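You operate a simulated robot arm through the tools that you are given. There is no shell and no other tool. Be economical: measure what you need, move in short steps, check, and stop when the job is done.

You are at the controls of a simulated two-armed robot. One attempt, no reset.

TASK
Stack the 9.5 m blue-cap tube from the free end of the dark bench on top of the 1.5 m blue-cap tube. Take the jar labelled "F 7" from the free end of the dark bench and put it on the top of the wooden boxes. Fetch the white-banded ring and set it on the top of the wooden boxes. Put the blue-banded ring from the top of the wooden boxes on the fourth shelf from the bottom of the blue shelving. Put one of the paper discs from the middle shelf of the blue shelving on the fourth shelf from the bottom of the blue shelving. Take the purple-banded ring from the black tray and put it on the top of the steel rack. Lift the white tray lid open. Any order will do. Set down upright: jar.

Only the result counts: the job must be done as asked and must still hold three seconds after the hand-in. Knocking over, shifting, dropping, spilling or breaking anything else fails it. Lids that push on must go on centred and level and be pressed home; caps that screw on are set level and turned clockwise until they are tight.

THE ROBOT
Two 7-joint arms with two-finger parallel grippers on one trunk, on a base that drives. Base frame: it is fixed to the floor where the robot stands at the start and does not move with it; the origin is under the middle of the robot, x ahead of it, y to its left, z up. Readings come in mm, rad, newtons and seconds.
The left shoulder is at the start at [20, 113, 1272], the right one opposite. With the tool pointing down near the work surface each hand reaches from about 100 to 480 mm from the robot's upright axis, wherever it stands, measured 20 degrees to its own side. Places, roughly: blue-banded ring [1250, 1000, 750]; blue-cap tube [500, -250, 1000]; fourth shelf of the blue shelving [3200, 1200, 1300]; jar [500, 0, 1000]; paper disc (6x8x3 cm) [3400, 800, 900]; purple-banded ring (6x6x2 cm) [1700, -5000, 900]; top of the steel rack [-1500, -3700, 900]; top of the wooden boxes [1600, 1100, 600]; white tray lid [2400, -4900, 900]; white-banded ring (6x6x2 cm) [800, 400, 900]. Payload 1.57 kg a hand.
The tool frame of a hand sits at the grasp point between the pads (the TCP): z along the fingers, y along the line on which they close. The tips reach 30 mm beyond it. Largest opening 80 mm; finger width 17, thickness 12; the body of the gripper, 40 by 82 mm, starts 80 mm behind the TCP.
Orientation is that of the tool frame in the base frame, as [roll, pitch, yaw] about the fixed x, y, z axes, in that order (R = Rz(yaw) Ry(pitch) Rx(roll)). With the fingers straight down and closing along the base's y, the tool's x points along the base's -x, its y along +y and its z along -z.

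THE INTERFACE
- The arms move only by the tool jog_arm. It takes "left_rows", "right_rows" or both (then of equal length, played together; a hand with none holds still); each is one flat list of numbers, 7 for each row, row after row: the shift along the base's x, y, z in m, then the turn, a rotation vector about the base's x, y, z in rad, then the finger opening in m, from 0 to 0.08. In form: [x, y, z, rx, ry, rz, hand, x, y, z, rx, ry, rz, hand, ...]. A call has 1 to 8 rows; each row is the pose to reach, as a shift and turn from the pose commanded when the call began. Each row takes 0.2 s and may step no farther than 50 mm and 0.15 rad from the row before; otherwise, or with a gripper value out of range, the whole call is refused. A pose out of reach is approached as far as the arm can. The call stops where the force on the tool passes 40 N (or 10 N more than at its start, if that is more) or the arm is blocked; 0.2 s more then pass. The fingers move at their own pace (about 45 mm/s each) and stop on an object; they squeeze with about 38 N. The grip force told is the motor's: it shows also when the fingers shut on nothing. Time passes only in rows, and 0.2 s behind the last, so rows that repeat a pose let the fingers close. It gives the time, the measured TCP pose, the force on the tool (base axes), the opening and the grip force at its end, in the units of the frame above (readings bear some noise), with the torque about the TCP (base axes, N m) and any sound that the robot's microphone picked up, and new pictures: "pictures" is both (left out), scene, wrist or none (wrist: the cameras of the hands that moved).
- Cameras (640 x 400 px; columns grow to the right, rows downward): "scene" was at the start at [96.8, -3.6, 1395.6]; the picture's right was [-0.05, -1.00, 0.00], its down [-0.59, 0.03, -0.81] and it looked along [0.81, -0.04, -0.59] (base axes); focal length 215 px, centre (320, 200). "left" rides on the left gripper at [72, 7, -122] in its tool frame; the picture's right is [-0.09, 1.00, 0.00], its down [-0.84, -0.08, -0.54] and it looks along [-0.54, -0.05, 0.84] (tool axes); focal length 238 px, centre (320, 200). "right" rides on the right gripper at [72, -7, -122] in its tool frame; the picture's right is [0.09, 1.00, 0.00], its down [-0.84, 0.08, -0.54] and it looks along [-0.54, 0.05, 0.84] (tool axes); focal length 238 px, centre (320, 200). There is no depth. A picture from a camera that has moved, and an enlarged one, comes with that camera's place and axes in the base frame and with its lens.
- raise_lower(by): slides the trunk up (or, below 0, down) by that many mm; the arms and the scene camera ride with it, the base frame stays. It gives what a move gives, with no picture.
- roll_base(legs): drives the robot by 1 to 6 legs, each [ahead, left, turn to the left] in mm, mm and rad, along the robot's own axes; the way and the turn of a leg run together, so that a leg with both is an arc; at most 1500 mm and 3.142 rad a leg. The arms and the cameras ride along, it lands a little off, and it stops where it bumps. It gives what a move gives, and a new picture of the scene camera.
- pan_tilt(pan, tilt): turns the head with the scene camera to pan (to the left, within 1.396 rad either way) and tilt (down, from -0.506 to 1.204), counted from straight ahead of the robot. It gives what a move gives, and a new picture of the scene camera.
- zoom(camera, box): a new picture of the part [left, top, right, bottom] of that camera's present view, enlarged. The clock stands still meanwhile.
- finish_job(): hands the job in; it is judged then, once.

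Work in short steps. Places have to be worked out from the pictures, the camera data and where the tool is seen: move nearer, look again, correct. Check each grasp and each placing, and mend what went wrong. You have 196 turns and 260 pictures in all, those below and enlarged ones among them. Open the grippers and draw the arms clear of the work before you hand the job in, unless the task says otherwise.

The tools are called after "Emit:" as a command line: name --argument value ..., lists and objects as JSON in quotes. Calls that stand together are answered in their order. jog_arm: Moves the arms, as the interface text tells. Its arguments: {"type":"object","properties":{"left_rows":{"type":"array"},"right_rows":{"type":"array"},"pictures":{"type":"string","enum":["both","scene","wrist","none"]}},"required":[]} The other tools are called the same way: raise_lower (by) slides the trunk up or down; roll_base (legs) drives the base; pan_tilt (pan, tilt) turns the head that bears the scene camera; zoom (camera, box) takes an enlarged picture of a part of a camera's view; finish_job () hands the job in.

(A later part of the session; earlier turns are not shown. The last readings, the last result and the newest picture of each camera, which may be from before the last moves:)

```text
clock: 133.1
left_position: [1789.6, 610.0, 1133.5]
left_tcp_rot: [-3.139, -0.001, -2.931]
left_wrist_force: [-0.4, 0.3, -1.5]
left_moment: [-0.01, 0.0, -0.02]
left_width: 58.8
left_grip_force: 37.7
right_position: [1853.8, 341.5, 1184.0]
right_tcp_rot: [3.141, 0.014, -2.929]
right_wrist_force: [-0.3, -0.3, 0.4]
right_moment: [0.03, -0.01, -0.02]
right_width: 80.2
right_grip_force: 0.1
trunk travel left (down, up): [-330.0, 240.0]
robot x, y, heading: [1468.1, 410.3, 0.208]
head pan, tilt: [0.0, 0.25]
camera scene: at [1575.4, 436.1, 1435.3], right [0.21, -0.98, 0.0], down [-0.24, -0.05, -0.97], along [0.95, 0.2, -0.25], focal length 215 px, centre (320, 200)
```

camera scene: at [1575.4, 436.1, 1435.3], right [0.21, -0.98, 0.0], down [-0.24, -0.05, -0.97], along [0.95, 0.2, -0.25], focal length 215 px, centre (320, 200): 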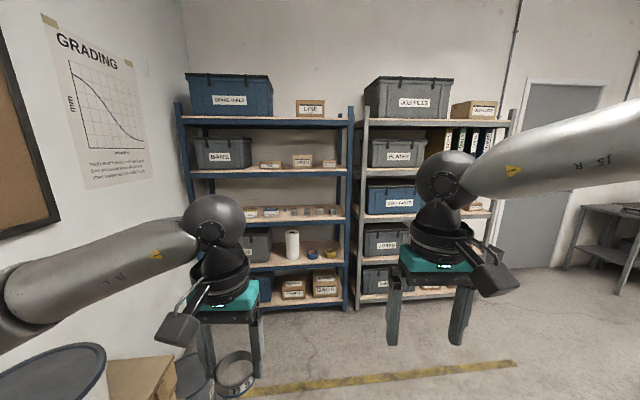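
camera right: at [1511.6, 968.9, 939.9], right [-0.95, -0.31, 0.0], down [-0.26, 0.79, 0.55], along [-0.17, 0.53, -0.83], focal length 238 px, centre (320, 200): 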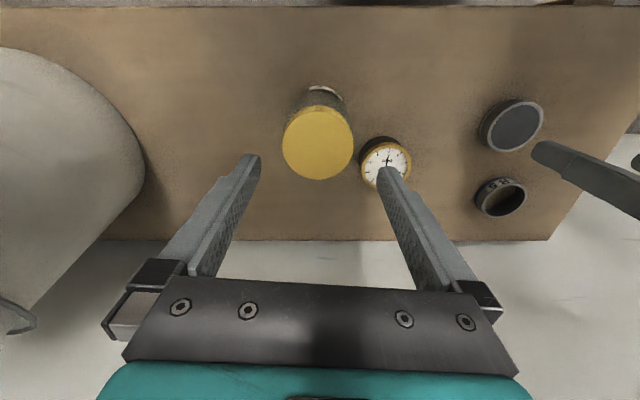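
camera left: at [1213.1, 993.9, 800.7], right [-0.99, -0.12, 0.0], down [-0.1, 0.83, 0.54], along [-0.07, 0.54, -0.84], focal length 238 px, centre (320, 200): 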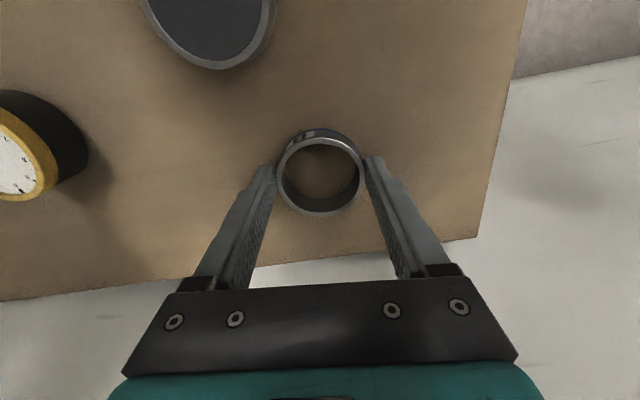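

The blue rack's front plane is at u≈3200 (room frame), its shelves at z≈862 (third), 1240 (fourth), 1590 (fifth). I drive up to it for a closer look.

Emit:
roll_base --legs '[[0, 0, 0.1], [1000, -50, 0]]'

Emit:
pan_tilt --pan 0.0 --tilt 0.3

```text
clock: 138.8
left_position: [2739.8, 893.3, 1134.1]
left_tcp_rot: [-3.138, 0.001, -2.838]
left_wrist_force: [0.7, -0.3, -0.9]
left_moment: [-0.01, 0.01, 0.05]
left_width: 58.9
left_grip_force: 38.3
right_position: [2829.6, 632.3, 1183.9]
right_tcp_rot: [3.141, 0.016, -2.835]
right_wrist_force: [-0.1, -0.4, -0.2]
right_moment: [0.04, -0.02, -0.01]
right_width: 80.1
right_grip_force: 0.1
trunk travel left (down, up): [-330.0, 240.0]
robot x, y, heading: [2440.9, 669.5, 0.305]
head pan, tilt: [0.0, 0.25]
camera scene: at [2542.9, 700.5, 1435.4], right [0.3, -0.95, 0.0], down [-0.24, -0.07, -0.97], along [0.92, 0.29, -0.25], focal length 215 px, centre (320, 200)
```

scene: 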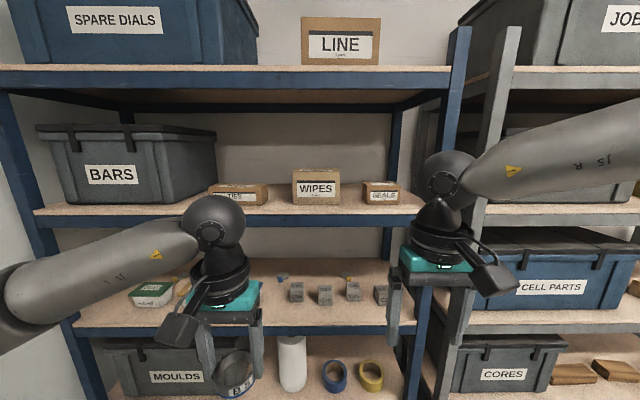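

```text
clock: 139.4
left_position: [2739.2, 893.4, 1134.7]
left_tcp_rot: [-3.139, 0.001, -2.837]
left_wrist_force: [-0.4, -0.5, -0.4]
left_moment: [-0.04, 0.01, 0.02]
left_width: 58.7
left_grip_force: 38.5
right_position: [2828.1, 632.8, 1185.1]
right_tcp_rot: [-3.141, 0.017, -2.833]
right_wrist_force: [-0.9, 0.0, 1.0]
right_moment: [-0.04, -0.01, 0.01]
right_width: 79.9
right_grip_force: 0.1
trunk travel left (down, up): [-330.0, 240.0]
robot x, y, heading: [2444.0, 666.8, 0.301]
head pan, tilt: [0.0, 0.3]
camera scene: at [2542.5, 700.4, 1430.7], right [0.3, -0.95, 0.0], down [-0.28, -0.09, -0.96], along [0.91, 0.29, -0.3], focal length 215 px, centre (320, 200)
```

scene: 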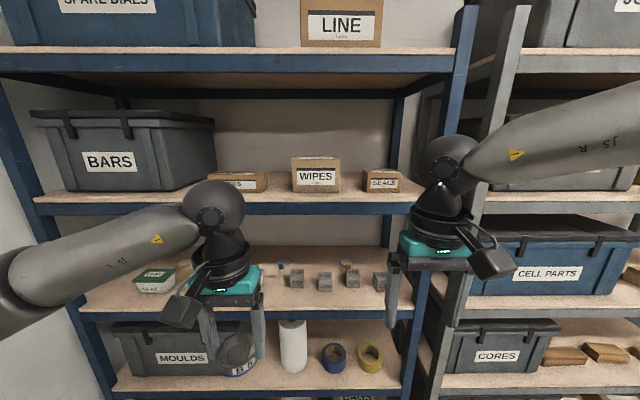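

I zoom on the middle shelf and the fourth shelf.

Emit:
zoom --camera "scene" --box '[250, 240, 410, 330]'

Emit:
zoom --camera "scene" --box '[190, 130, 430, 230]'

```text
4.00 times, centred on (330, 285) of scene
camera zoom: at [2542.5, 700.4, 1430.7], right [0.3, -0.95, 0.0], down [-0.28, -0.09, -0.96], along [0.91, 0.29, -0.3], focal length 860 px, centre (280, -140)
```

zoom: 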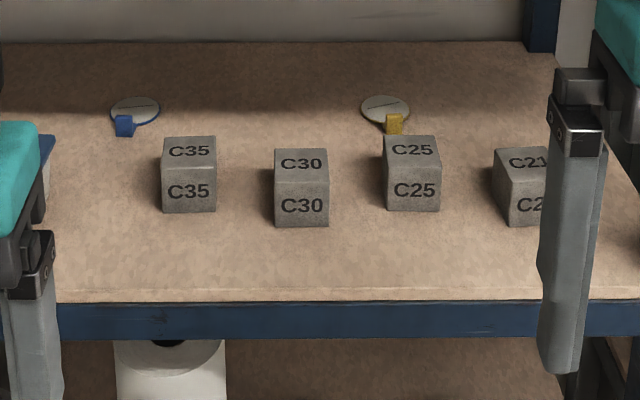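

```text
2.67 times, centred on (310, 180) of scene
camera zoom: at [2542.5, 700.4, 1430.7], right [0.3, -0.95, 0.0], down [-0.28, -0.09, -0.96], along [0.91, 0.29, -0.3], focal length 573 px, centre (347, 253)
```

zoom: 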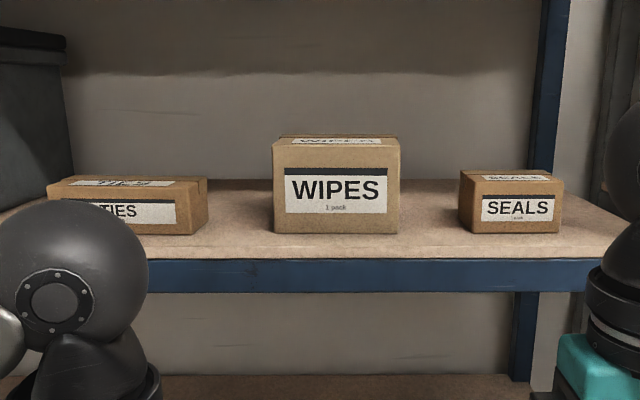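

The paper discs with tabs lie behind the cubes; the blue-tabbed one at about (3254,1104) has clear access. The fourth shelf (z≈1243) has about a 90 mm free strip in front of TIES/WIPES. First the blue ring: I raise the trunk, pull the right hand back, drive in 180 mm, and tilt the left hand forward 35°.

Emit:
raise_lower --by 235

Emit:
roll_base --legs '[[180, 0, 0]]'

Emit:
jog_arm --left_rows '[-0.01, -0.003, 0, 0.037, -0.119, 0, 0.04, -0.02, -0.006, 0, 0.075, -0.238, 0, 0.04, -0.03, -0.009, 0, 0.112, -0.357, 0, 0.04, -0.03, -0.009, 0, 0.15, -0.476, 0, 0.04, -0.03, -0.009, 0, 0.183, -0.583, 0, 0.04]' --right_rows '[-0.03, -0.009, 0, 0, 0, 0, 0.08, -0.06, -0.018, 0, 0, 0, 0, 0.08, -0.09, -0.027, 0, 0, 0, 0, 0.08, -0.1, -0.03, 0, 0, 0, 0, 0.08, -0.1, -0.03, 0, 0, 0, 0, 0.08]' --pictures "both"

```text
clock: 141.9
left_position: [2740.0, 892.6, 1367.8]
left_tcp_rot: [-3.14, 0.001, -2.838]
left_wrist_force: [-0.1, 0.7, -1.3]
left_moment: [-0.01, -0.02, 0.03]
left_width: 58.6
left_grip_force: 37.7
right_position: [2827.6, 632.3, 1419.0]
right_tcp_rot: [-3.141, 0.015, -2.832]
right_wrist_force: [0.3, -0.7, 0.3]
right_moment: [0.0, 0.0, 0.0]
right_width: 80.2
right_grip_force: 0.2
trunk travel left (down, up): [-565.0, 5.0]
robot x, y, heading: [2447.4, 665.7, 0.306]
head pan, tilt: [0.0, 0.3]
```

```text
clock: 143.4
left_position: [2912.8, 949.0, 1368.4]
left_tcp_rot: [-3.139, 0.0, -2.837]
left_wrist_force: [1.0, 0.2, -0.7]
left_moment: [-0.01, 0.03, 0.03]
left_width: 59.0
left_grip_force: 37.9
right_position: [3002.5, 687.4, 1418.8]
right_tcp_rot: [-3.142, 0.017, -2.83]
right_wrist_force: [-0.5, -0.1, 0.0]
right_moment: [0.01, -0.01, 0.01]
right_width: 79.8
right_grip_force: 0.0
trunk travel left (down, up): [-565.0, 5.0]
robot x, y, heading: [2616.1, 725.7, 0.305]
head pan, tilt: [0.0, 0.3]
camera scene: at [2716.8, 755.5, 1665.7], right [0.3, -0.95, 0.0], down [-0.28, -0.09, -0.96], along [0.91, 0.29, -0.3], focal length 215 px, centre (320, 200)
```

scene: 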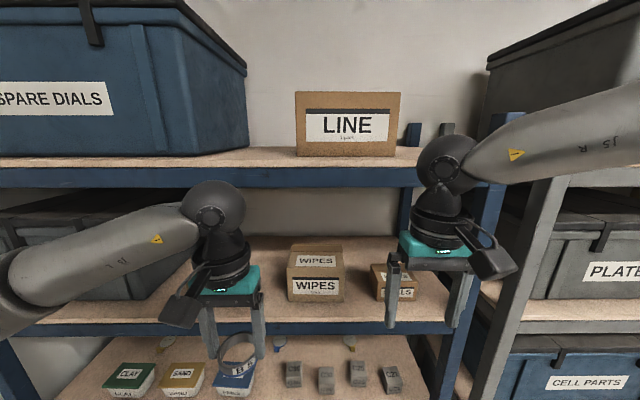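

```text
clock: 144.6
left_position: [2924.9, 940.1, 1374.5]
left_tcp_rot: [-3.139, 0.613, -2.836]
left_wrist_force: [-0.4, 0.4, -0.8]
left_moment: [0.02, -0.01, -0.04]
left_width: 58.8
left_grip_force: 38.0
left hand out of reach, approached as far as the arm can: row 4, 5
right_position: [2903.4, 658.8, 1418.7]
right_tcp_rot: [3.141, 0.016, -2.831]
right_wrist_force: [0.1, -0.4, 1.6]
right_moment: [0.01, 0.01, 0.02]
right_width: 80.1
right_grip_force: 0.1
trunk travel left (down, up): [-565.0, 5.0]
robot x, y, heading: [2618.7, 725.6, 0.301]
head pan, tilt: [0.0, 0.3]
camera scene: at [2716.5, 755.2, 1665.7], right [0.3, -0.95, 0.0], down [-0.28, -0.09, -0.96], along [0.91, 0.29, -0.3], focal length 215 px, centre (320, 200)
camera right: at [2834.4, 629.0, 1538.8], right [-0.39, 0.92, 0.0], down [0.77, 0.33, 0.56], along [0.51, 0.22, -0.83], focal length 238 px, centre (320, 200)
camera left: at [2799.3, 908.7, 1432.9], right [-0.23, 0.97, 0.05], down [0.38, 0.04, 0.92], along [0.9, 0.23, -0.38], focal length 238 px, centre (320, 200)
```

scene: 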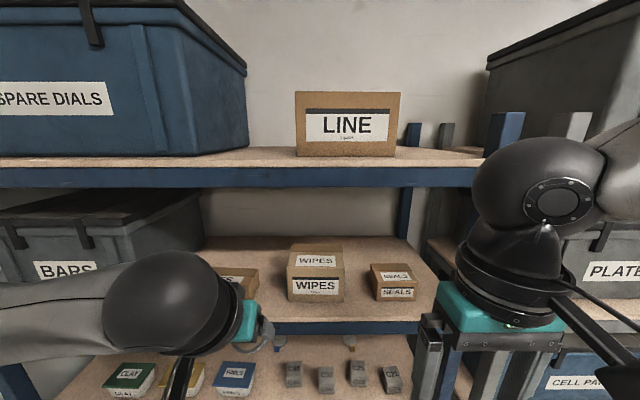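
right: 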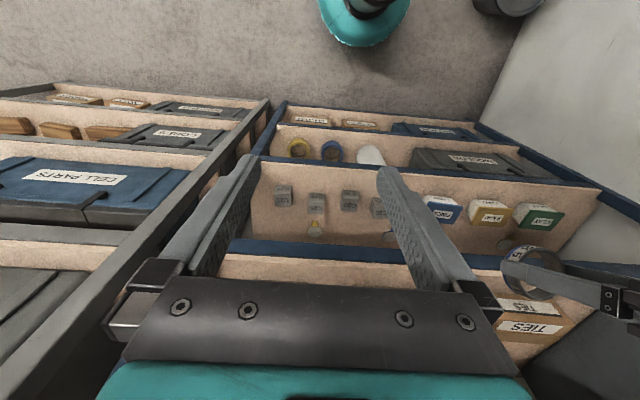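
left: 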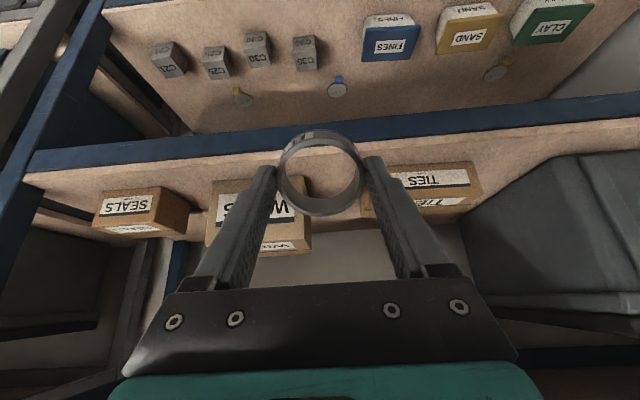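

Tilt works. The ring is at v≈10, right before the TIES/WIPES gap. I drive ahead 143 mm and come down partway.

Emit:
roll_base --legs '[[143, 0, 0]]'

Emit:
jog_arm --left_rows '[0, 0, -0.03, 0, 0, 0, 0.04, 0, 0, -0.05, 0, 0, 0, 0.04]' --pictures "wrist"

Emit:
zoom --camera "scene" --box '[160, 200, 400, 400]'

```text
clock: 145.9
left_position: [3057.3, 984.2, 1374.9]
left_tcp_rot: [-3.14, 0.608, -2.833]
left_wrist_force: [0.0, 0.5, -1.2]
left_moment: [0.0, -0.02, 0.03]
left_width: 58.5
left_grip_force: 37.8
right_position: [3036.7, 701.8, 1418.8]
right_tcp_rot: [-3.141, 0.015, -2.831]
right_wrist_force: [-0.2, 0.3, 0.5]
right_moment: [0.01, 0.01, -0.01]
right_width: 80.0
right_grip_force: 0.0
trunk travel left (down, up): [-565.0, 5.0]
robot x, y, heading: [2753.3, 768.5, 0.311]
head pan, tilt: [0.0, 0.3]
camera scene: at [2850.3, 798.0, 1665.7], right [0.3, -0.95, 0.0], down [-0.28, -0.09, -0.96], along [0.91, 0.29, -0.3], focal length 215 px, centre (320, 200)
```

scene: 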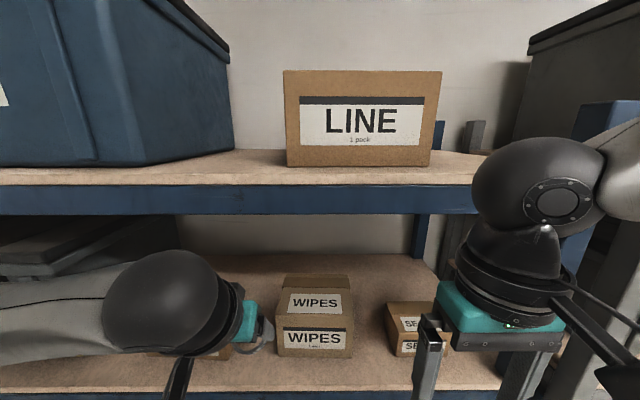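

```text
clock: 146.5
left_position: [3060.0, 984.4, 1324.0]
left_tcp_rot: [3.141, 0.606, -2.834]
left_wrist_force: [0.9, 0.7, -1.6]
left_moment: [-0.06, 0.06, 0.0]
left_width: 58.6
left_grip_force: 38.0
right_position: [3038.4, 703.6, 1417.8]
right_tcp_rot: [-3.14, 0.015, -2.83]
right_wrist_force: [-0.6, 0.1, 0.3]
right_moment: [0.0, 0.01, -0.01]
right_width: 80.0
right_grip_force: 0.0
trunk travel left (down, up): [-565.0, 5.0]
robot x, y, heading: [2751.0, 767.3, 0.304]
head pan, tilt: [0.0, 0.3]
camera left: at [2935.2, 951.4, 1382.8], right [-0.23, 0.97, 0.05], down [0.38, 0.04, 0.92], along [0.89, 0.23, -0.38], focal length 238 px, centre (320, 200)
```

left: 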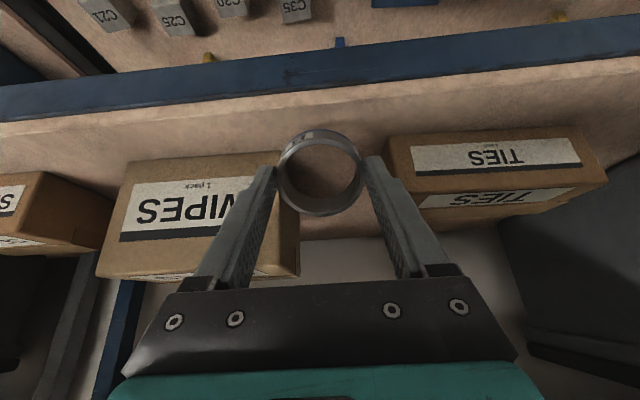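

```text
2.00 times, centred on (280, 300) of scene
camera zoom: at [2850.9, 798.2, 1665.6], right [0.3, -0.95, 0.0], down [-0.28, -0.09, -0.95], along [0.91, 0.29, -0.3], focal length 430 px, centre (400, 0)
```

zoom: 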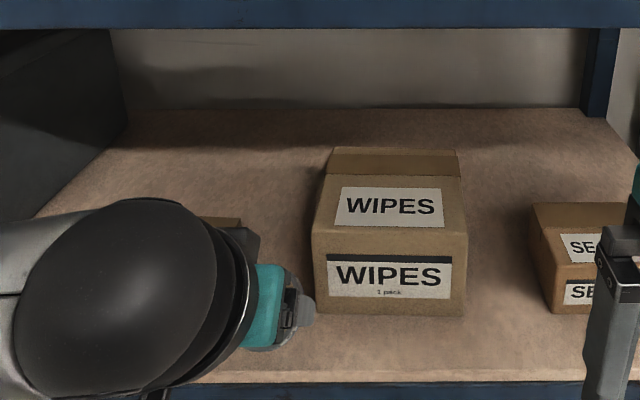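

The front edge is at u≈3208 and the boxes start at u≈3301, so the ring fits. I move 12 mm further in and lower towards contact.

Emit:
jog_arm --left_rows '[0.0115, 0.0036, -0.015, 0, 0, 0, 0.04, 0.0115, 0.0036, -0.026, 0, 0, 0, 0.04, 0.0115, 0.0036, -0.032, 0, 0, 0, 0.04]' --pictures "none"

Emit:
jog_arm --left_rows '[0, 0, -0.003, 0, 0, 0, 0.04, 0, 0, -0.006, 0, 0, 0, 0.04]' --pictures "wrist"

```text
clock: 147.3
left_position: [3069.0, 987.2, 1295.8]
left_tcp_rot: [-3.136, 0.619, -2.832]
left_wrist_force: [-4.0, 4.8, 27.3]
left_moment: [0.0, 0.0, -0.05]
left_width: 55.2
left_grip_force: 37.5
right_position: [3034.7, 701.9, 1418.4]
right_tcp_rot: [-3.14, 0.019, -2.829]
right_wrist_force: [-0.2, -0.1, -0.6]
right_moment: [0.02, -0.04, 0.01]
right_width: 80.0
right_grip_force: 0.1
trunk travel left (down, up): [-565.0, 5.0]
robot x, y, heading: [2752.4, 765.5, 0.31]
head pan, tilt: [0.0, 0.3]
```

```text
clock: 147.9
left_position: [3069.7, 987.1, 1289.9]
left_tcp_rot: [-3.134, 0.624, -2.828]
left_wrist_force: [-3.5, 6.4, 32.3]
left_moment: [0.1, -0.04, 0.03]
left_width: 55.2
left_grip_force: 38.1
right_position: [3033.6, 701.6, 1419.3]
right_tcp_rot: [-3.14, 0.017, -2.831]
right_wrist_force: [0.2, 0.8, 0.1]
right_moment: [0.02, -0.03, -0.03]
right_width: 80.3
right_grip_force: 0.1
trunk travel left (down, up): [-565.0, 5.0]
robot x, y, heading: [2753.1, 764.5, 0.308]
head pan, tilt: [0.0, 0.3]
camera left: at [2943.9, 955.6, 1346.5], right [-0.23, 0.97, 0.05], down [0.37, 0.04, 0.93], along [0.9, 0.23, -0.37], focal length 238 px, centre (320, 200)
```

left: 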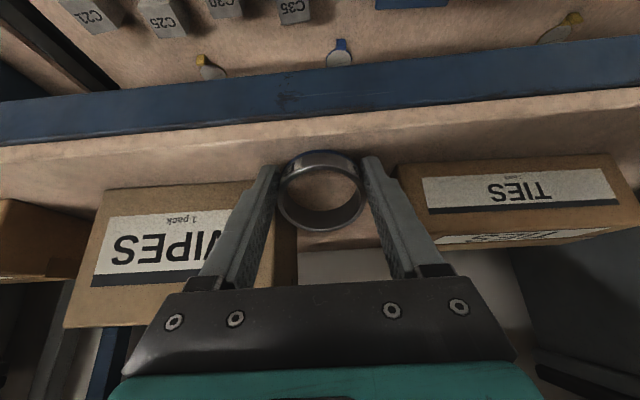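

The ring is pivoting flat in the grip as intended. I press 4 mm more, then look.

Emit:
jog_arm --left_rows '[0, 0, -0.003, 0, 0, 0, 0.04, 0.001, 0, -0.006, 0, 0, 0, 0.04]' --pictures "wrist"

```text
clock: 148.4
left_position: [3074.3, 986.5, 1288.2]
left_tcp_rot: [-3.134, 0.633, -2.828]
left_wrist_force: [-4.6, -0.1, 11.0]
left_moment: [-0.12, 0.06, -0.06]
left_width: 54.8
left_grip_force: 38.2
right_position: [3037.6, 701.8, 1418.3]
right_tcp_rot: [3.141, 0.015, -2.828]
right_wrist_force: [0.5, -0.3, 0.0]
right_moment: [-0.03, 0.05, -0.04]
right_width: 79.7
right_grip_force: 0.2
trunk travel left (down, up): [-565.0, 5.0]
robot x, y, heading: [2747.6, 768.3, 0.31]
head pan, tilt: [0.0, 0.3]
stopped in row 2 (left hand): the force on the tool passed its limit at 45 N (the readings are from after the stop); the commanded pose is now the measured one
camera left: at [2947.7, 955.3, 1344.5], right [-0.23, 0.97, 0.05], down [0.36, 0.04, 0.93], along [0.9, 0.23, -0.36], focal length 238 px, centre (320, 200)
```

left: 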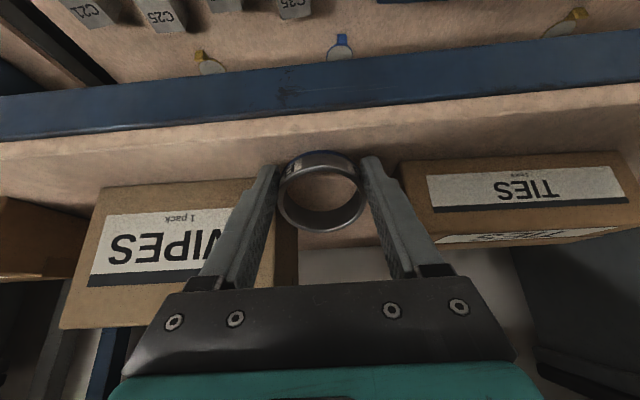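

I now open the fingers in place and look before withdrawing.

Emit:
jog_arm --left_rows '[0, 0, 0, 0, 0, 0, 0.06, 0, 0, 0, 0, 0, 0, 0.07, 0, 0, 0, 0, 0, 0, 0.074]' --pictures "wrist"

```text
clock: 149.2
left_position: [3074.2, 985.3, 1288.7]
left_tcp_rot: [-3.135, 0.631, -2.834]
left_wrist_force: [5.3, -9.2, 11.5]
left_moment: [0.19, -0.19, -0.27]
left_width: 64.7
left_grip_force: 0.2
right_position: [3038.0, 699.7, 1419.1]
right_tcp_rot: [3.14, 0.015, -2.829]
right_wrist_force: [-0.2, -0.3, 0.1]
right_moment: [0.02, 0.01, -0.03]
right_width: 80.1
right_grip_force: 0.1
trunk travel left (down, up): [-565.0, 5.0]
robot x, y, heading: [2750.9, 768.3, 0.31]
head pan, tilt: [0.0, 0.3]
camera left: at [2947.8, 952.9, 1344.7], right [-0.23, 0.97, 0.05], down [0.36, 0.04, 0.93], along [0.9, 0.23, -0.36], focal length 238 px, centre (320, 200)
```

left: 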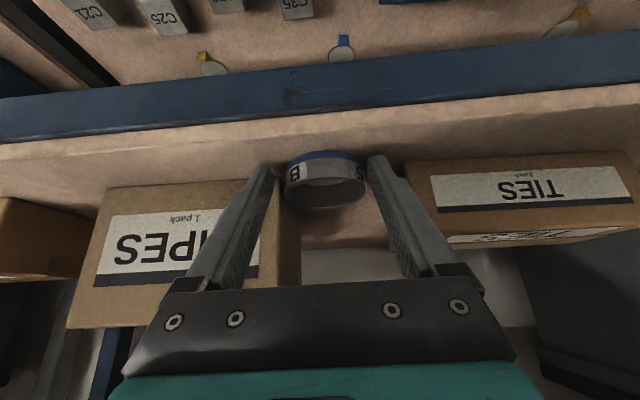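

The ring sits flat. The fingers seem to be lightly hindered, so I withdraw straight up and back along the tool axis.

Emit:
jog_arm --left_rows '[-0.002, -0.001, 0.006, 0, 0, 0, 0.068, -0.008, -0.003, 0.015, 0, 0, 0, 0.07, -0.02, -0.006, 0.03, 0, 0, 0, 0.08, -0.035, -0.011, 0.055, 0, 0, 0, 0.08, -0.055, -0.017, 0.085, 0, 0, 0, 0.08]' --pictures "wrist"

```text
clock: 150.4
left_position: [3059.8, 969.7, 1378.6]
left_tcp_rot: [-3.136, 0.627, -2.83]
left_wrist_force: [0.4, -0.1, -0.1]
left_moment: [-0.01, -0.01, 0.02]
left_width: 79.8
left_grip_force: 0.1
left hand out of reach, approached as far as the arm can: row 3, 4, 5
right_position: [3037.8, 700.3, 1418.1]
right_tcp_rot: [3.141, 0.016, -2.829]
right_wrist_force: [-0.4, 0.2, -0.2]
right_moment: [0.02, -0.01, 0.0]
right_width: 80.2
right_grip_force: 0.0
trunk travel left (down, up): [-565.0, 5.0]
robot x, y, heading: [2755.1, 764.3, 0.311]
head pan, tilt: [0.0, 0.3]
camera left: at [2933.8, 937.1, 1434.4], right [-0.23, 0.97, 0.05], down [0.37, 0.04, 0.93], along [0.9, 0.23, -0.36], focal length 238 px, centre (320, 200)
```

left: 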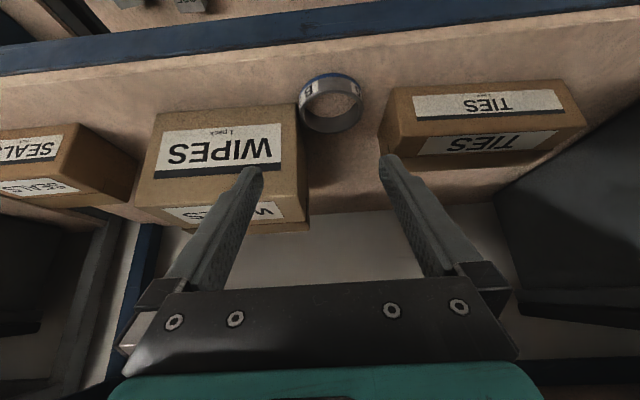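

Blue ring is done. I back off 250 mm and lower the trunk to look into the middle shelf at the tabbed discs.

Emit:
roll_base --legs '[[-250, 0, 0]]'

Emit:
raise_lower --by -420

Emit:
pan_tilt --pan 0.0 --tilt 0.25

Emit:
zoom --camera "scene" --box '[200, 150, 440, 300]'

```text
clock: 152.3
left_position: [2820.5, 894.4, 1377.7]
left_tcp_rot: [-3.135, 0.626, -2.826]
left_wrist_force: [0.2, 0.6, -0.8]
left_moment: [-0.01, 0.0, -0.02]
left_width: 79.9
left_grip_force: 0.1
right_position: [2797.0, 624.7, 1418.7]
right_tcp_rot: [-3.141, 0.016, -2.829]
right_wrist_force: [-0.4, -0.1, -0.9]
right_moment: [0.0, -0.04, -0.03]
right_width: 79.9
right_grip_force: 0.1
trunk travel left (down, up): [-565.0, 5.0]
robot x, y, heading: [2510.9, 688.9, 0.309]
head pan, tilt: [0.0, 0.3]
camera scene: at [2609.1, 721.3, 1665.7], right [0.3, -0.95, 0.0], down [-0.28, -0.09, -0.96], along [0.91, 0.29, -0.3], focal length 215 px, centre (320, 200)
```

scene: 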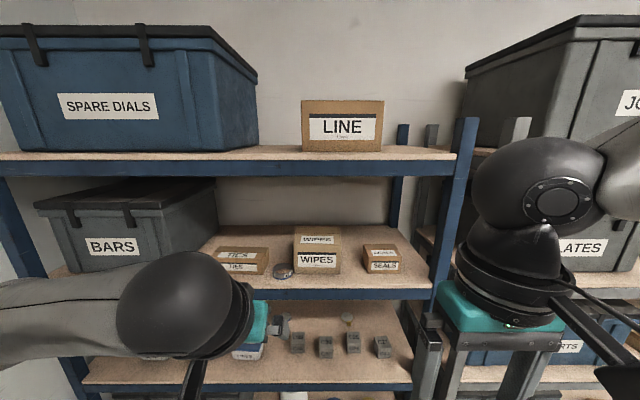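

```text
refused: -420 is not a number from -400 to 400
```

```text
clock: 152.9
left_position: [2818.4, 894.5, 1377.7]
left_tcp_rot: [-3.136, 0.628, -2.828]
left_wrist_force: [-0.6, 0.6, 0.2]
left_moment: [0.01, -0.02, 0.01]
left_width: 79.7
left_grip_force: 0.0
right_position: [2796.6, 625.4, 1418.9]
right_tcp_rot: [-3.141, 0.016, -2.827]
right_wrist_force: [0.4, 0.1, -0.1]
right_moment: [0.01, 0.0, 0.0]
right_width: 80.3
right_grip_force: 0.1
trunk travel left (down, up): [-565.0, 5.0]
robot x, y, heading: [2511.3, 691.4, 0.308]
head pan, tilt: [0.0, 0.25]
camera scene: at [2608.9, 721.2, 1670.5], right [0.3, -0.95, 0.0], down [-0.23, -0.07, -0.97], along [0.92, 0.29, -0.25], focal length 215 px, centre (320, 200)
```

scene: 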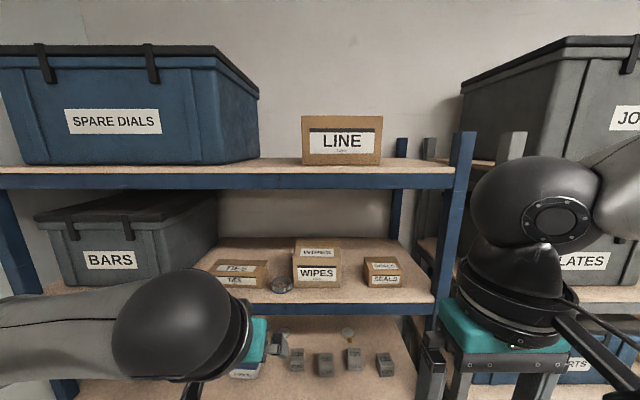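

```text
2.67 times, centred on (320, 225) of scene
camera zoom: at [2608.9, 721.2, 1670.5], right [0.3, -0.95, 0.0], down [-0.23, -0.07, -0.97], along [0.92, 0.29, -0.25], focal length 573 px, centre (320, 133)
```

zoom: 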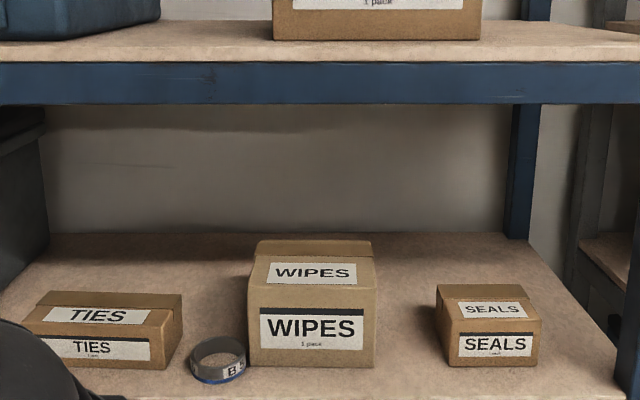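

Ring resting well between TIES and WIPES. I lower the trunk 400 mm and tilt the left hand a further 0.45 rad.

Emit:
raise_lower --by -400

Emit:
jog_arm --left_rows '[0, 0, 0.0, 0.045, -0.143, 0, 0.06, 0.02, 0.006, 0, 0.09, -0.286, 0, 0.06, 0.04, 0.012, 0, 0.135, -0.43, 0, 0.05]' --pictures "both"

```text
clock: 156.8
left_position: [2819.1, 894.2, 978.7]
left_tcp_rot: [-3.137, 0.627, -2.828]
left_wrist_force: [-1.0, 0.0, 0.1]
left_moment: [-0.02, 0.01, 0.0]
left_width: 79.9
left_grip_force: 0.0
right_position: [2796.7, 625.3, 1018.2]
right_tcp_rot: [-3.142, 0.016, -2.827]
right_wrist_force: [0.0, -0.8, -0.4]
right_moment: [0.02, -0.01, -0.02]
right_width: 80.2
right_grip_force: 0.1
trunk travel left (down, up): [-165.0, 405.0]
robot x, y, heading: [2512.1, 688.7, 0.31]
head pan, tilt: [0.0, 0.25]
```

```text
clock: 157.6
left_position: [2877.6, 903.4, 974.7]
left_tcp_rot: [-3.13, 1.078, -2.823]
left_wrist_force: [-0.5, -0.8, 0.2]
left_moment: [0.0, 0.01, 0.03]
left_width: 50.1
left_grip_force: 0.0
left hand out of reach, approached as far as the arm can: row 1, 2, 3
right_position: [2797.1, 625.0, 1018.5]
right_tcp_rot: [-3.139, 0.014, -2.825]
right_wrist_force: [-0.3, 0.8, -1.0]
right_moment: [0.03, -0.02, -0.01]
right_width: 79.8
right_grip_force: 0.1
trunk travel left (down, up): [-165.0, 405.0]
robot x, y, heading: [2511.0, 690.2, 0.311]
head pan, tilt: [0.0, 0.25]
camera scene: at [2609.4, 721.5, 1270.4], right [0.3, -0.95, 0.0], down [-0.24, -0.08, -0.97], along [0.92, 0.29, -0.25], focal length 215 px, centre (320, 200)
camera left: at [2740.2, 867.3, 967.9], right [-0.26, 0.96, 0.07], down [-0.06, -0.09, 0.99], along [0.96, 0.25, 0.08], focal length 238 px, centre (320, 200)
```

scene: 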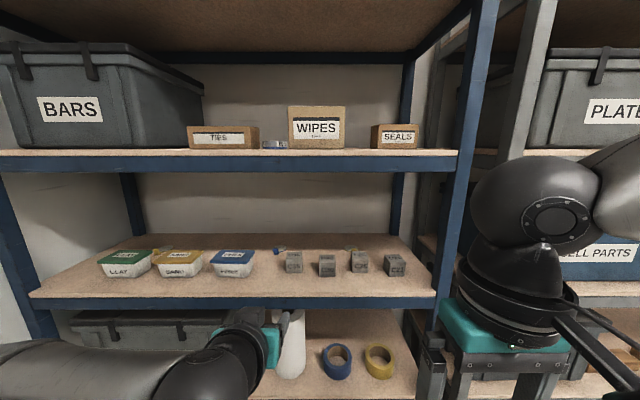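
left: 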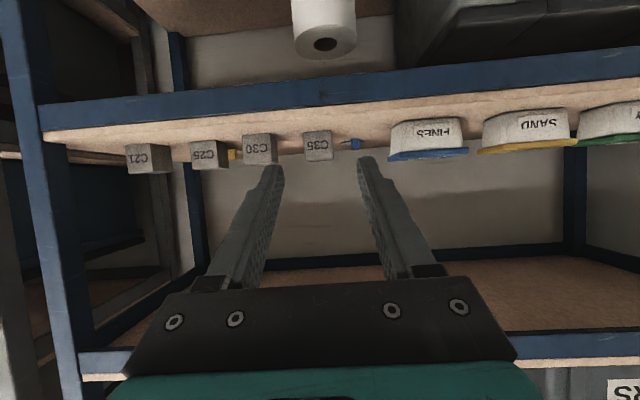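

Emit:
zoom --camera "scene" --box '[200, 225, 360, 315]'

Emit:
zoom --camera "left" --box '[280, 100, 440, 190]'

```text
4.00 times, centred on (280, 270) of scene
camera zoom: at [2609.4, 721.5, 1270.4], right [0.3, -0.95, 0.0], down [-0.24, -0.08, -0.97], along [0.92, 0.29, -0.25], focal length 860 px, centre (480, -80)
```

zoom: 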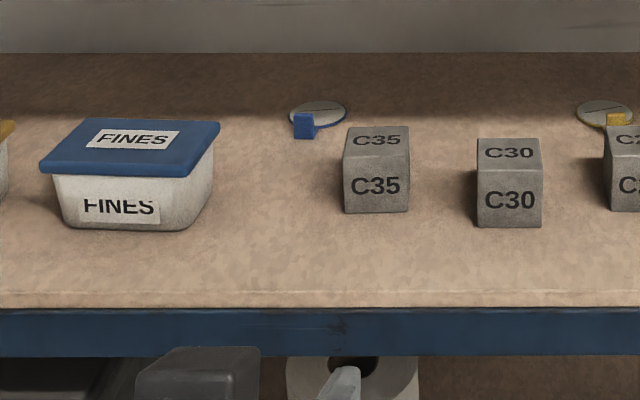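

```text
4.00 times, centred on (360, 145) of left
camera zoom: at [2740.2, 867.3, 967.9], right [-0.26, 0.96, 0.07], down [-0.06, -0.09, 0.99], along [0.96, 0.25, 0.08], focal length 953 px, centre (160, 420)
```

zoom: 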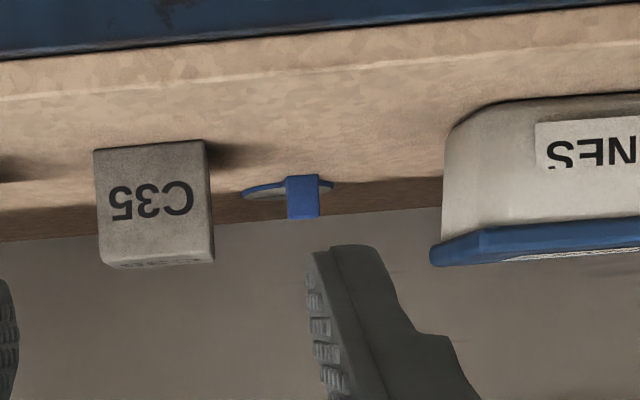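

The blue tab stands upright at about (3238,1089), z 880–908, with FINES and C35 on either side (over 50 mm off). I pull the right hand back, strafe left 67 mm, then drive in 250 mm.

Emit:
jog_arm --right_rows '[-0.035, -0.011, 0.02, 0, 0, 0, 0.08, -0.07, -0.022, 0.05, 0, 0, 0, 0.08]' --left_rows '[0, 0, 0, 0, 0, 0, 0.05, 0, 0, 0, 0, 0, 0, 0.05]' --pictures "none"

Emit:
roll_base --legs '[[0, 67, 0], [230, 0, 0]]'

Emit:
zoom --camera "left" --box '[160, 60, 480, 260]'

```text
clock: 158.2
left_position: [2877.0, 903.8, 973.8]
left_tcp_rot: [-3.128, 1.08, -2.82]
left_wrist_force: [0.9, 0.4, 0.4]
left_moment: [-0.01, -0.01, -0.02]
left_width: 49.8
left_grip_force: 0.1
right_position: [2725.6, 602.9, 1069.1]
right_tcp_rot: [-3.139, 0.014, -2.827]
right_wrist_force: [0.0, -0.4, -0.1]
right_moment: [0.02, -0.04, 0.0]
right_width: 80.0
right_grip_force: 0.1
trunk travel left (down, up): [-165.0, 405.0]
robot x, y, heading: [2512.4, 691.6, 0.313]
head pan, tilt: [0.0, 0.25]
```

```text
clock: 160.5
left_position: [3074.0, 1036.3, 975.5]
left_tcp_rot: [-3.126, 1.077, -2.821]
left_wrist_force: [0.1, 0.2, -0.3]
left_moment: [0.01, 0.03, -0.02]
left_width: 49.9
left_grip_force: 0.1
right_position: [2925.0, 736.5, 1068.4]
right_tcp_rot: [3.141, 0.017, -2.827]
right_wrist_force: [-0.6, 0.8, 0.2]
right_moment: [0.01, 0.04, -0.02]
right_width: 79.8
right_grip_force: 0.1
trunk travel left (down, up): [-165.0, 405.0]
robot x, y, heading: [2707.7, 824.9, 0.313]
head pan, tilt: [0.0, 0.25]
camera scene: at [2807.1, 854.5, 1270.4], right [0.31, -0.95, 0.0], down [-0.24, -0.08, -0.97], along [0.92, 0.3, -0.25], focal length 215 px, centre (320, 200)
```

scene: 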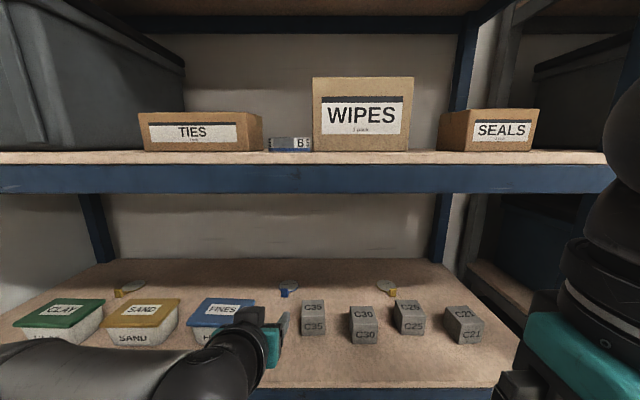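

```text
2.00 times, centred on (320, 160) of left
camera zoom: at [2937.4, 1000.7, 968.1], right [-0.26, 0.96, 0.07], down [-0.06, -0.09, 0.99], along [0.96, 0.26, 0.08], focal length 477 px, centre (320, 280)
```

zoom: 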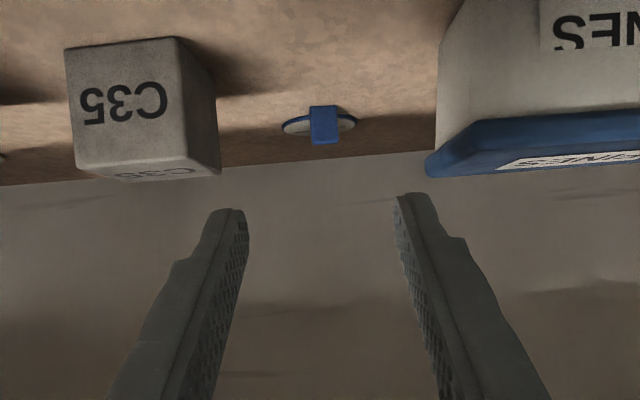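

Laterally aligned within 4 mm. I feed the hand in and down to about 60 mm short of the tab first.

Emit:
jog_arm --left_rows '[0.03, 0.011, -0.015, 0, 0, 0, 0.05, 0.06, 0.022, -0.03, 0, 0, 0, 0.05, 0.09, 0.032, -0.045, 0, 0, 0, 0.05, 0.105, 0.037, -0.055, 0, 0, 0, 0.05]' --pictures "wrist"

Emit:
zoom --camera "scene" --box '[180, 250, 360, 380]'

```text
clock: 161.5
left_position: [3179.7, 1073.9, 918.9]
left_tcp_rot: [-3.127, 1.078, -2.819]
left_wrist_force: [0.7, 1.1, -0.4]
left_moment: [0.03, 0.02, -0.01]
left_width: 50.0
left_grip_force: 0.0
right_position: [2924.6, 736.6, 1068.3]
right_tcp_rot: [3.139, 0.016, -2.825]
right_wrist_force: [0.5, 0.0, -0.5]
right_moment: [-0.01, -0.02, 0.04]
right_width: 80.0
right_grip_force: 0.1
trunk travel left (down, up): [-165.0, 405.0]
robot x, y, heading: [2709.3, 824.5, 0.311]
head pan, tilt: [0.0, 0.25]
camera left: at [3042.4, 1037.0, 912.1], right [-0.26, 0.96, 0.07], down [-0.06, -0.09, 0.99], along [0.96, 0.26, 0.08], focal length 238 px, centre (320, 200)
```

left: 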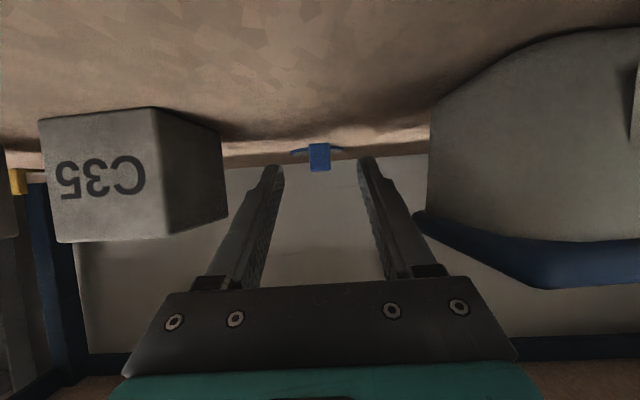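

```text
3.08 times, centred on (270, 315) of scene
camera zoom: at [2806.8, 854.3, 1270.4], right [0.31, -0.95, 0.0], down [-0.24, -0.08, -0.97], along [0.92, 0.3, -0.25], focal length 662 px, centre (474, -154)
```

zoom: 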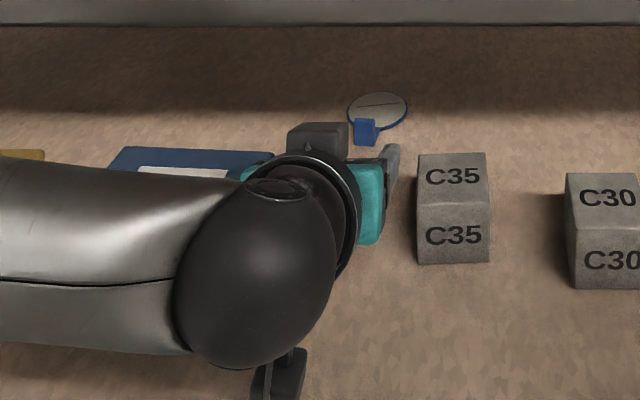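

The tab is dead centre. The hand camera hangs under the gripper and would come near the shelf, so I reduce the tilt by 0.2 rad first and look again.

Emit:
jog_arm --left_rows '[0, 0, 0.005, -0.03, 0.095, 0, 0.048, 0.005, 0.0016, 0.008, -0.06, 0.19, 0, 0.046, 0.02, 0.0066, 0.004, -0.06, 0.19, 0, 0.046, 0.03, 0.01, -0.001, -0.06, 0.19, 0, 0.046]' --pictures "wrist"

```text
clock: 162.5
left_position: [3209.9, 1084.7, 919.4]
left_tcp_rot: [-3.132, 0.878, -2.822]
left_wrist_force: [0.9, 0.1, 0.2]
left_moment: [-0.01, 0.02, -0.02]
left_width: 46.1
left_grip_force: 0.3
right_position: [2925.6, 736.7, 1068.4]
right_tcp_rot: [-3.141, 0.017, -2.826]
right_wrist_force: [-0.3, 0.4, -0.1]
right_moment: [0.0, 0.0, -0.03]
right_width: 80.2
right_grip_force: 0.1
trunk travel left (down, up): [-165.0, 405.0]
robot x, y, heading: [2707.8, 824.0, 0.309]
head pan, tilt: [0.0, 0.25]
camera left: at [3073.8, 1048.4, 940.7], right [-0.25, 0.97, 0.07], down [0.13, -0.03, 0.99], along [0.96, 0.26, -0.12], focal length 238 px, centre (320, 200)
```

left: 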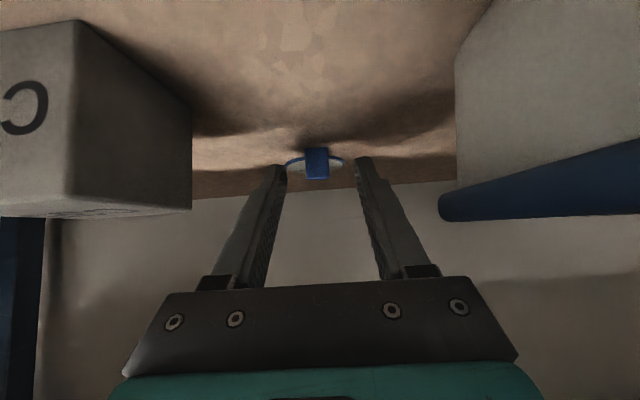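

The tab is about 17 mm further along the tool axis. I advance and close on it.

Emit:
jog_arm --left_rows '[0.006, 0.002, -0.006, 0, 0, 0, 0.046, 0.0112, 0.0037, -0.0124, 0, 0, 0, 0.046, 0.0112, 0.0037, -0.0124, 0, 0, 0, 0.03, 0.0112, 0.0037, -0.0124, 0, 0, 0, 0.015, 0.0112, 0.0037, -0.0124, 0, 0, 0, 0.01, 0.0112, 0.0037, -0.0124, 0, 0, 0, 0.01]' --pictures "wrist"

```text
clock: 163.9
left_position: [3222.0, 1087.6, 906.7]
left_tcp_rot: [-3.133, 0.877, -2.824]
left_wrist_force: [-0.4, -0.5, 0.4]
left_moment: [0.05, -0.02, -0.01]
left_width: 16.3
left_grip_force: 31.5
right_position: [2925.0, 736.0, 1068.5]
right_tcp_rot: [3.14, 0.015, -2.826]
right_wrist_force: [1.1, 1.0, -0.3]
right_moment: [-0.01, -0.01, -0.01]
right_width: 79.9
right_grip_force: 0.1
trunk travel left (down, up): [-165.0, 405.0]
robot x, y, heading: [2707.5, 820.6, 0.308]
head pan, tilt: [0.0, 0.25]
camera left: at [3085.6, 1052.0, 928.4], right [-0.25, 0.97, 0.07], down [0.13, -0.03, 0.99], along [0.96, 0.26, -0.12], focal length 238 px, centre (320, 200)
```

left: 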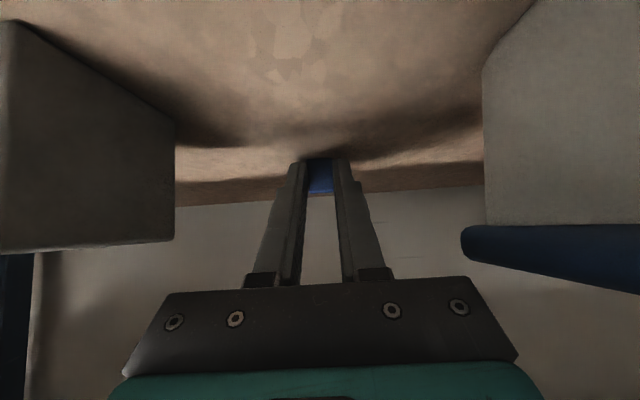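

Tab gripped (16 mm). I lift 45 mm and check that the disc comes along.

Emit:
jog_arm --left_rows '[0, 0, 0.02, 0, 0, 0, 0.01, -0.002, 0, 0.05, 0, 0, 0, 0.01, -0.01, -0.003, 0.06, 0, 0, 0, 0.01]' --pictures "none"

Emit:
zoom --camera "scene" --box '[180, 230, 360, 360]'

```text
clock: 164.7
left_position: [3210.0, 1085.1, 965.9]
left_tcp_rot: [-3.134, 0.878, -2.825]
left_wrist_force: [1.0, 0.4, 0.7]
left_moment: [0.0, 0.0, 0.01]
left_width: 16.4
left_grip_force: 31.6
right_position: [2925.2, 736.5, 1068.3]
right_tcp_rot: [-3.141, 0.015, -2.826]
right_wrist_force: [-0.4, -0.1, -0.6]
right_moment: [-0.01, -0.01, 0.0]
right_width: 79.9
right_grip_force: 0.0
trunk travel left (down, up): [-165.0, 405.0]
robot x, y, heading: [2707.1, 823.8, 0.312]
head pan, tilt: [0.0, 0.25]
```

```text
3.08 times, centred on (270, 295) of scene
camera zoom: at [2806.5, 854.3, 1270.4], right [0.31, -0.95, 0.0], down [-0.23, -0.08, -0.97], along [0.92, 0.3, -0.25], focal length 662 px, centre (474, -92)
```

zoom: 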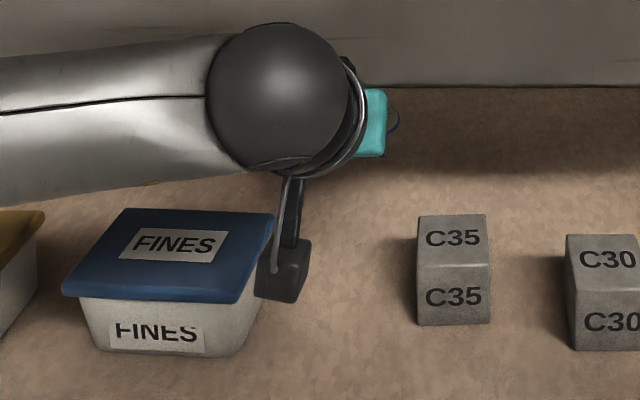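

The disc is up. I back out 320 mm straight, then look at it.

Emit:
roll_base --legs '[[-330, 0, 0]]'

Emit:
zoom --camera "left" --box '[160, 60, 480, 260]'

```text
clock: 166.9
left_position: [2895.8, 984.4, 966.0]
left_tcp_rot: [-3.131, 0.876, -2.819]
left_wrist_force: [-0.7, 0.4, 0.2]
left_moment: [-0.01, 0.03, -0.01]
left_width: 16.3
left_grip_force: 31.5
right_position: [2612.2, 635.1, 1069.3]
right_tcp_rot: [3.141, 0.015, -2.82]
right_wrist_force: [-0.6, 0.0, 0.6]
right_moment: [-0.01, -0.02, 0.02]
right_width: 80.2
right_grip_force: 0.0
trunk travel left (down, up): [-165.0, 405.0]
robot x, y, heading: [2398.3, 721.9, 0.316]
head pan, tilt: [0.0, 0.25]
camera scene: at [2493.1, 753.2, 1270.5], right [0.31, -0.95, 0.0], down [-0.23, -0.08, -0.97], along [0.92, 0.3, -0.25], focal length 215 px, centre (320, 200)
```

scene: 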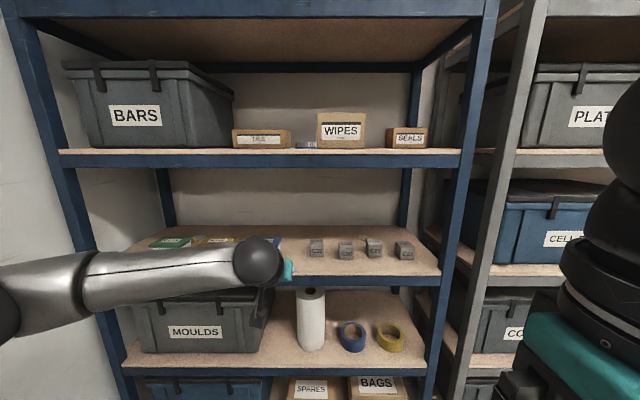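

```text
2.00 times, centred on (320, 160) of left
camera zoom: at [2760.3, 948.8, 988.0], right [-0.25, 0.96, 0.07], down [0.13, -0.03, 0.99], along [0.96, 0.26, -0.12], focal length 477 px, centre (320, 280)
```

zoom: 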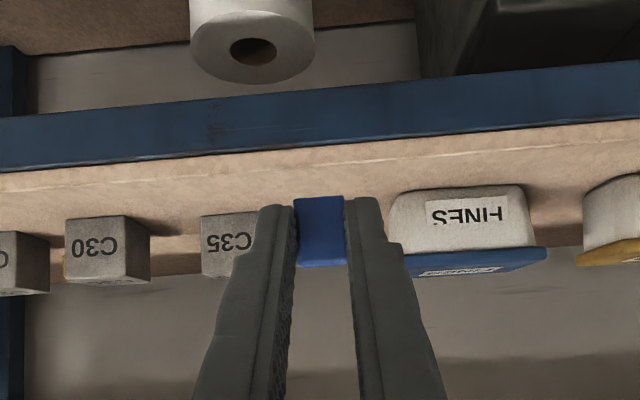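

Disc held cleanly by its tab. I raise the trunk 380 mm and move right 284 mm to face the WIPES/SEALS gap on the fourth shelf.

Emit:
raise_lower --by 380

Emit:
roll_base --legs '[[0, -284, 0], [60, 0, 0]]'

Emit:
zoom --camera "left" --box '[0, 0, 640, 400]'

```text
clock: 170.5
left_position: [2895.6, 985.3, 1345.5]
left_tcp_rot: [-3.134, 0.876, -2.819]
left_wrist_force: [-1.3, -1.2, -0.1]
left_moment: [0.01, 0.01, 0.02]
left_width: 16.4
left_grip_force: 32.0
right_position: [2612.1, 635.7, 1448.2]
right_tcp_rot: [-3.141, 0.017, -2.82]
right_wrist_force: [-0.2, 0.7, -0.2]
right_moment: [-0.01, -0.02, 0.01]
right_width: 80.0
right_grip_force: 0.1
trunk travel left (down, up): [-545.0, 25.0]
robot x, y, heading: [2395.7, 719.8, 0.318]
head pan, tilt: [0.0, 0.25]
```

```text
clock: 173.1
left_position: [3040.7, 737.8, 1345.9]
left_tcp_rot: [-3.135, 0.879, -2.815]
left_wrist_force: [0.7, 0.2, -0.1]
left_moment: [0.0, -0.02, 0.01]
left_width: 16.3
left_grip_force: 31.9
right_position: [2757.0, 387.1, 1447.6]
right_tcp_rot: [-3.141, 0.015, -2.815]
right_wrist_force: [0.8, -0.1, 0.1]
right_moment: [-0.02, 0.02, 0.02]
right_width: 80.0
right_grip_force: 0.0
trunk travel left (down, up): [-545.0, 25.0]
robot x, y, heading: [2538.8, 469.5, 0.321]
head pan, tilt: [0.0, 0.25]
camera scene: at [2639.4, 503.0, 1650.3], right [0.31, -0.95, 0.0], down [-0.24, -0.08, -0.97], along [0.92, 0.3, -0.25], focal length 215 px, centre (320, 200)
```

scene: 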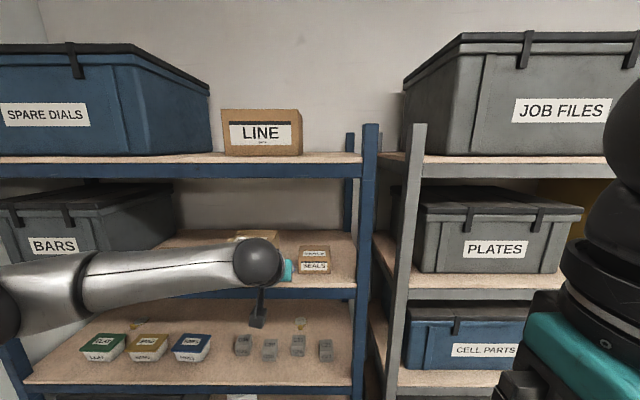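

```text
1.00 times, centred on (320, 200) of left (not enlarged: the box is as wide or as high as the picture)
camera zoom: at [2905.3, 699.8, 1367.4], right [-0.26, 0.96, 0.07], down [0.14, -0.03, 0.99], along [0.96, 0.26, -0.12], focal length 238 px, centre (320, 200)
```

zoom: 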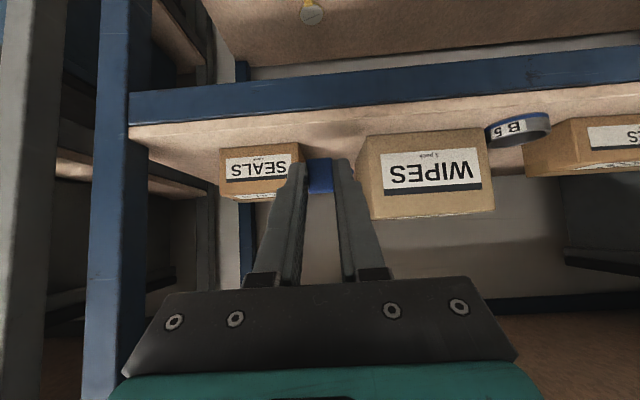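

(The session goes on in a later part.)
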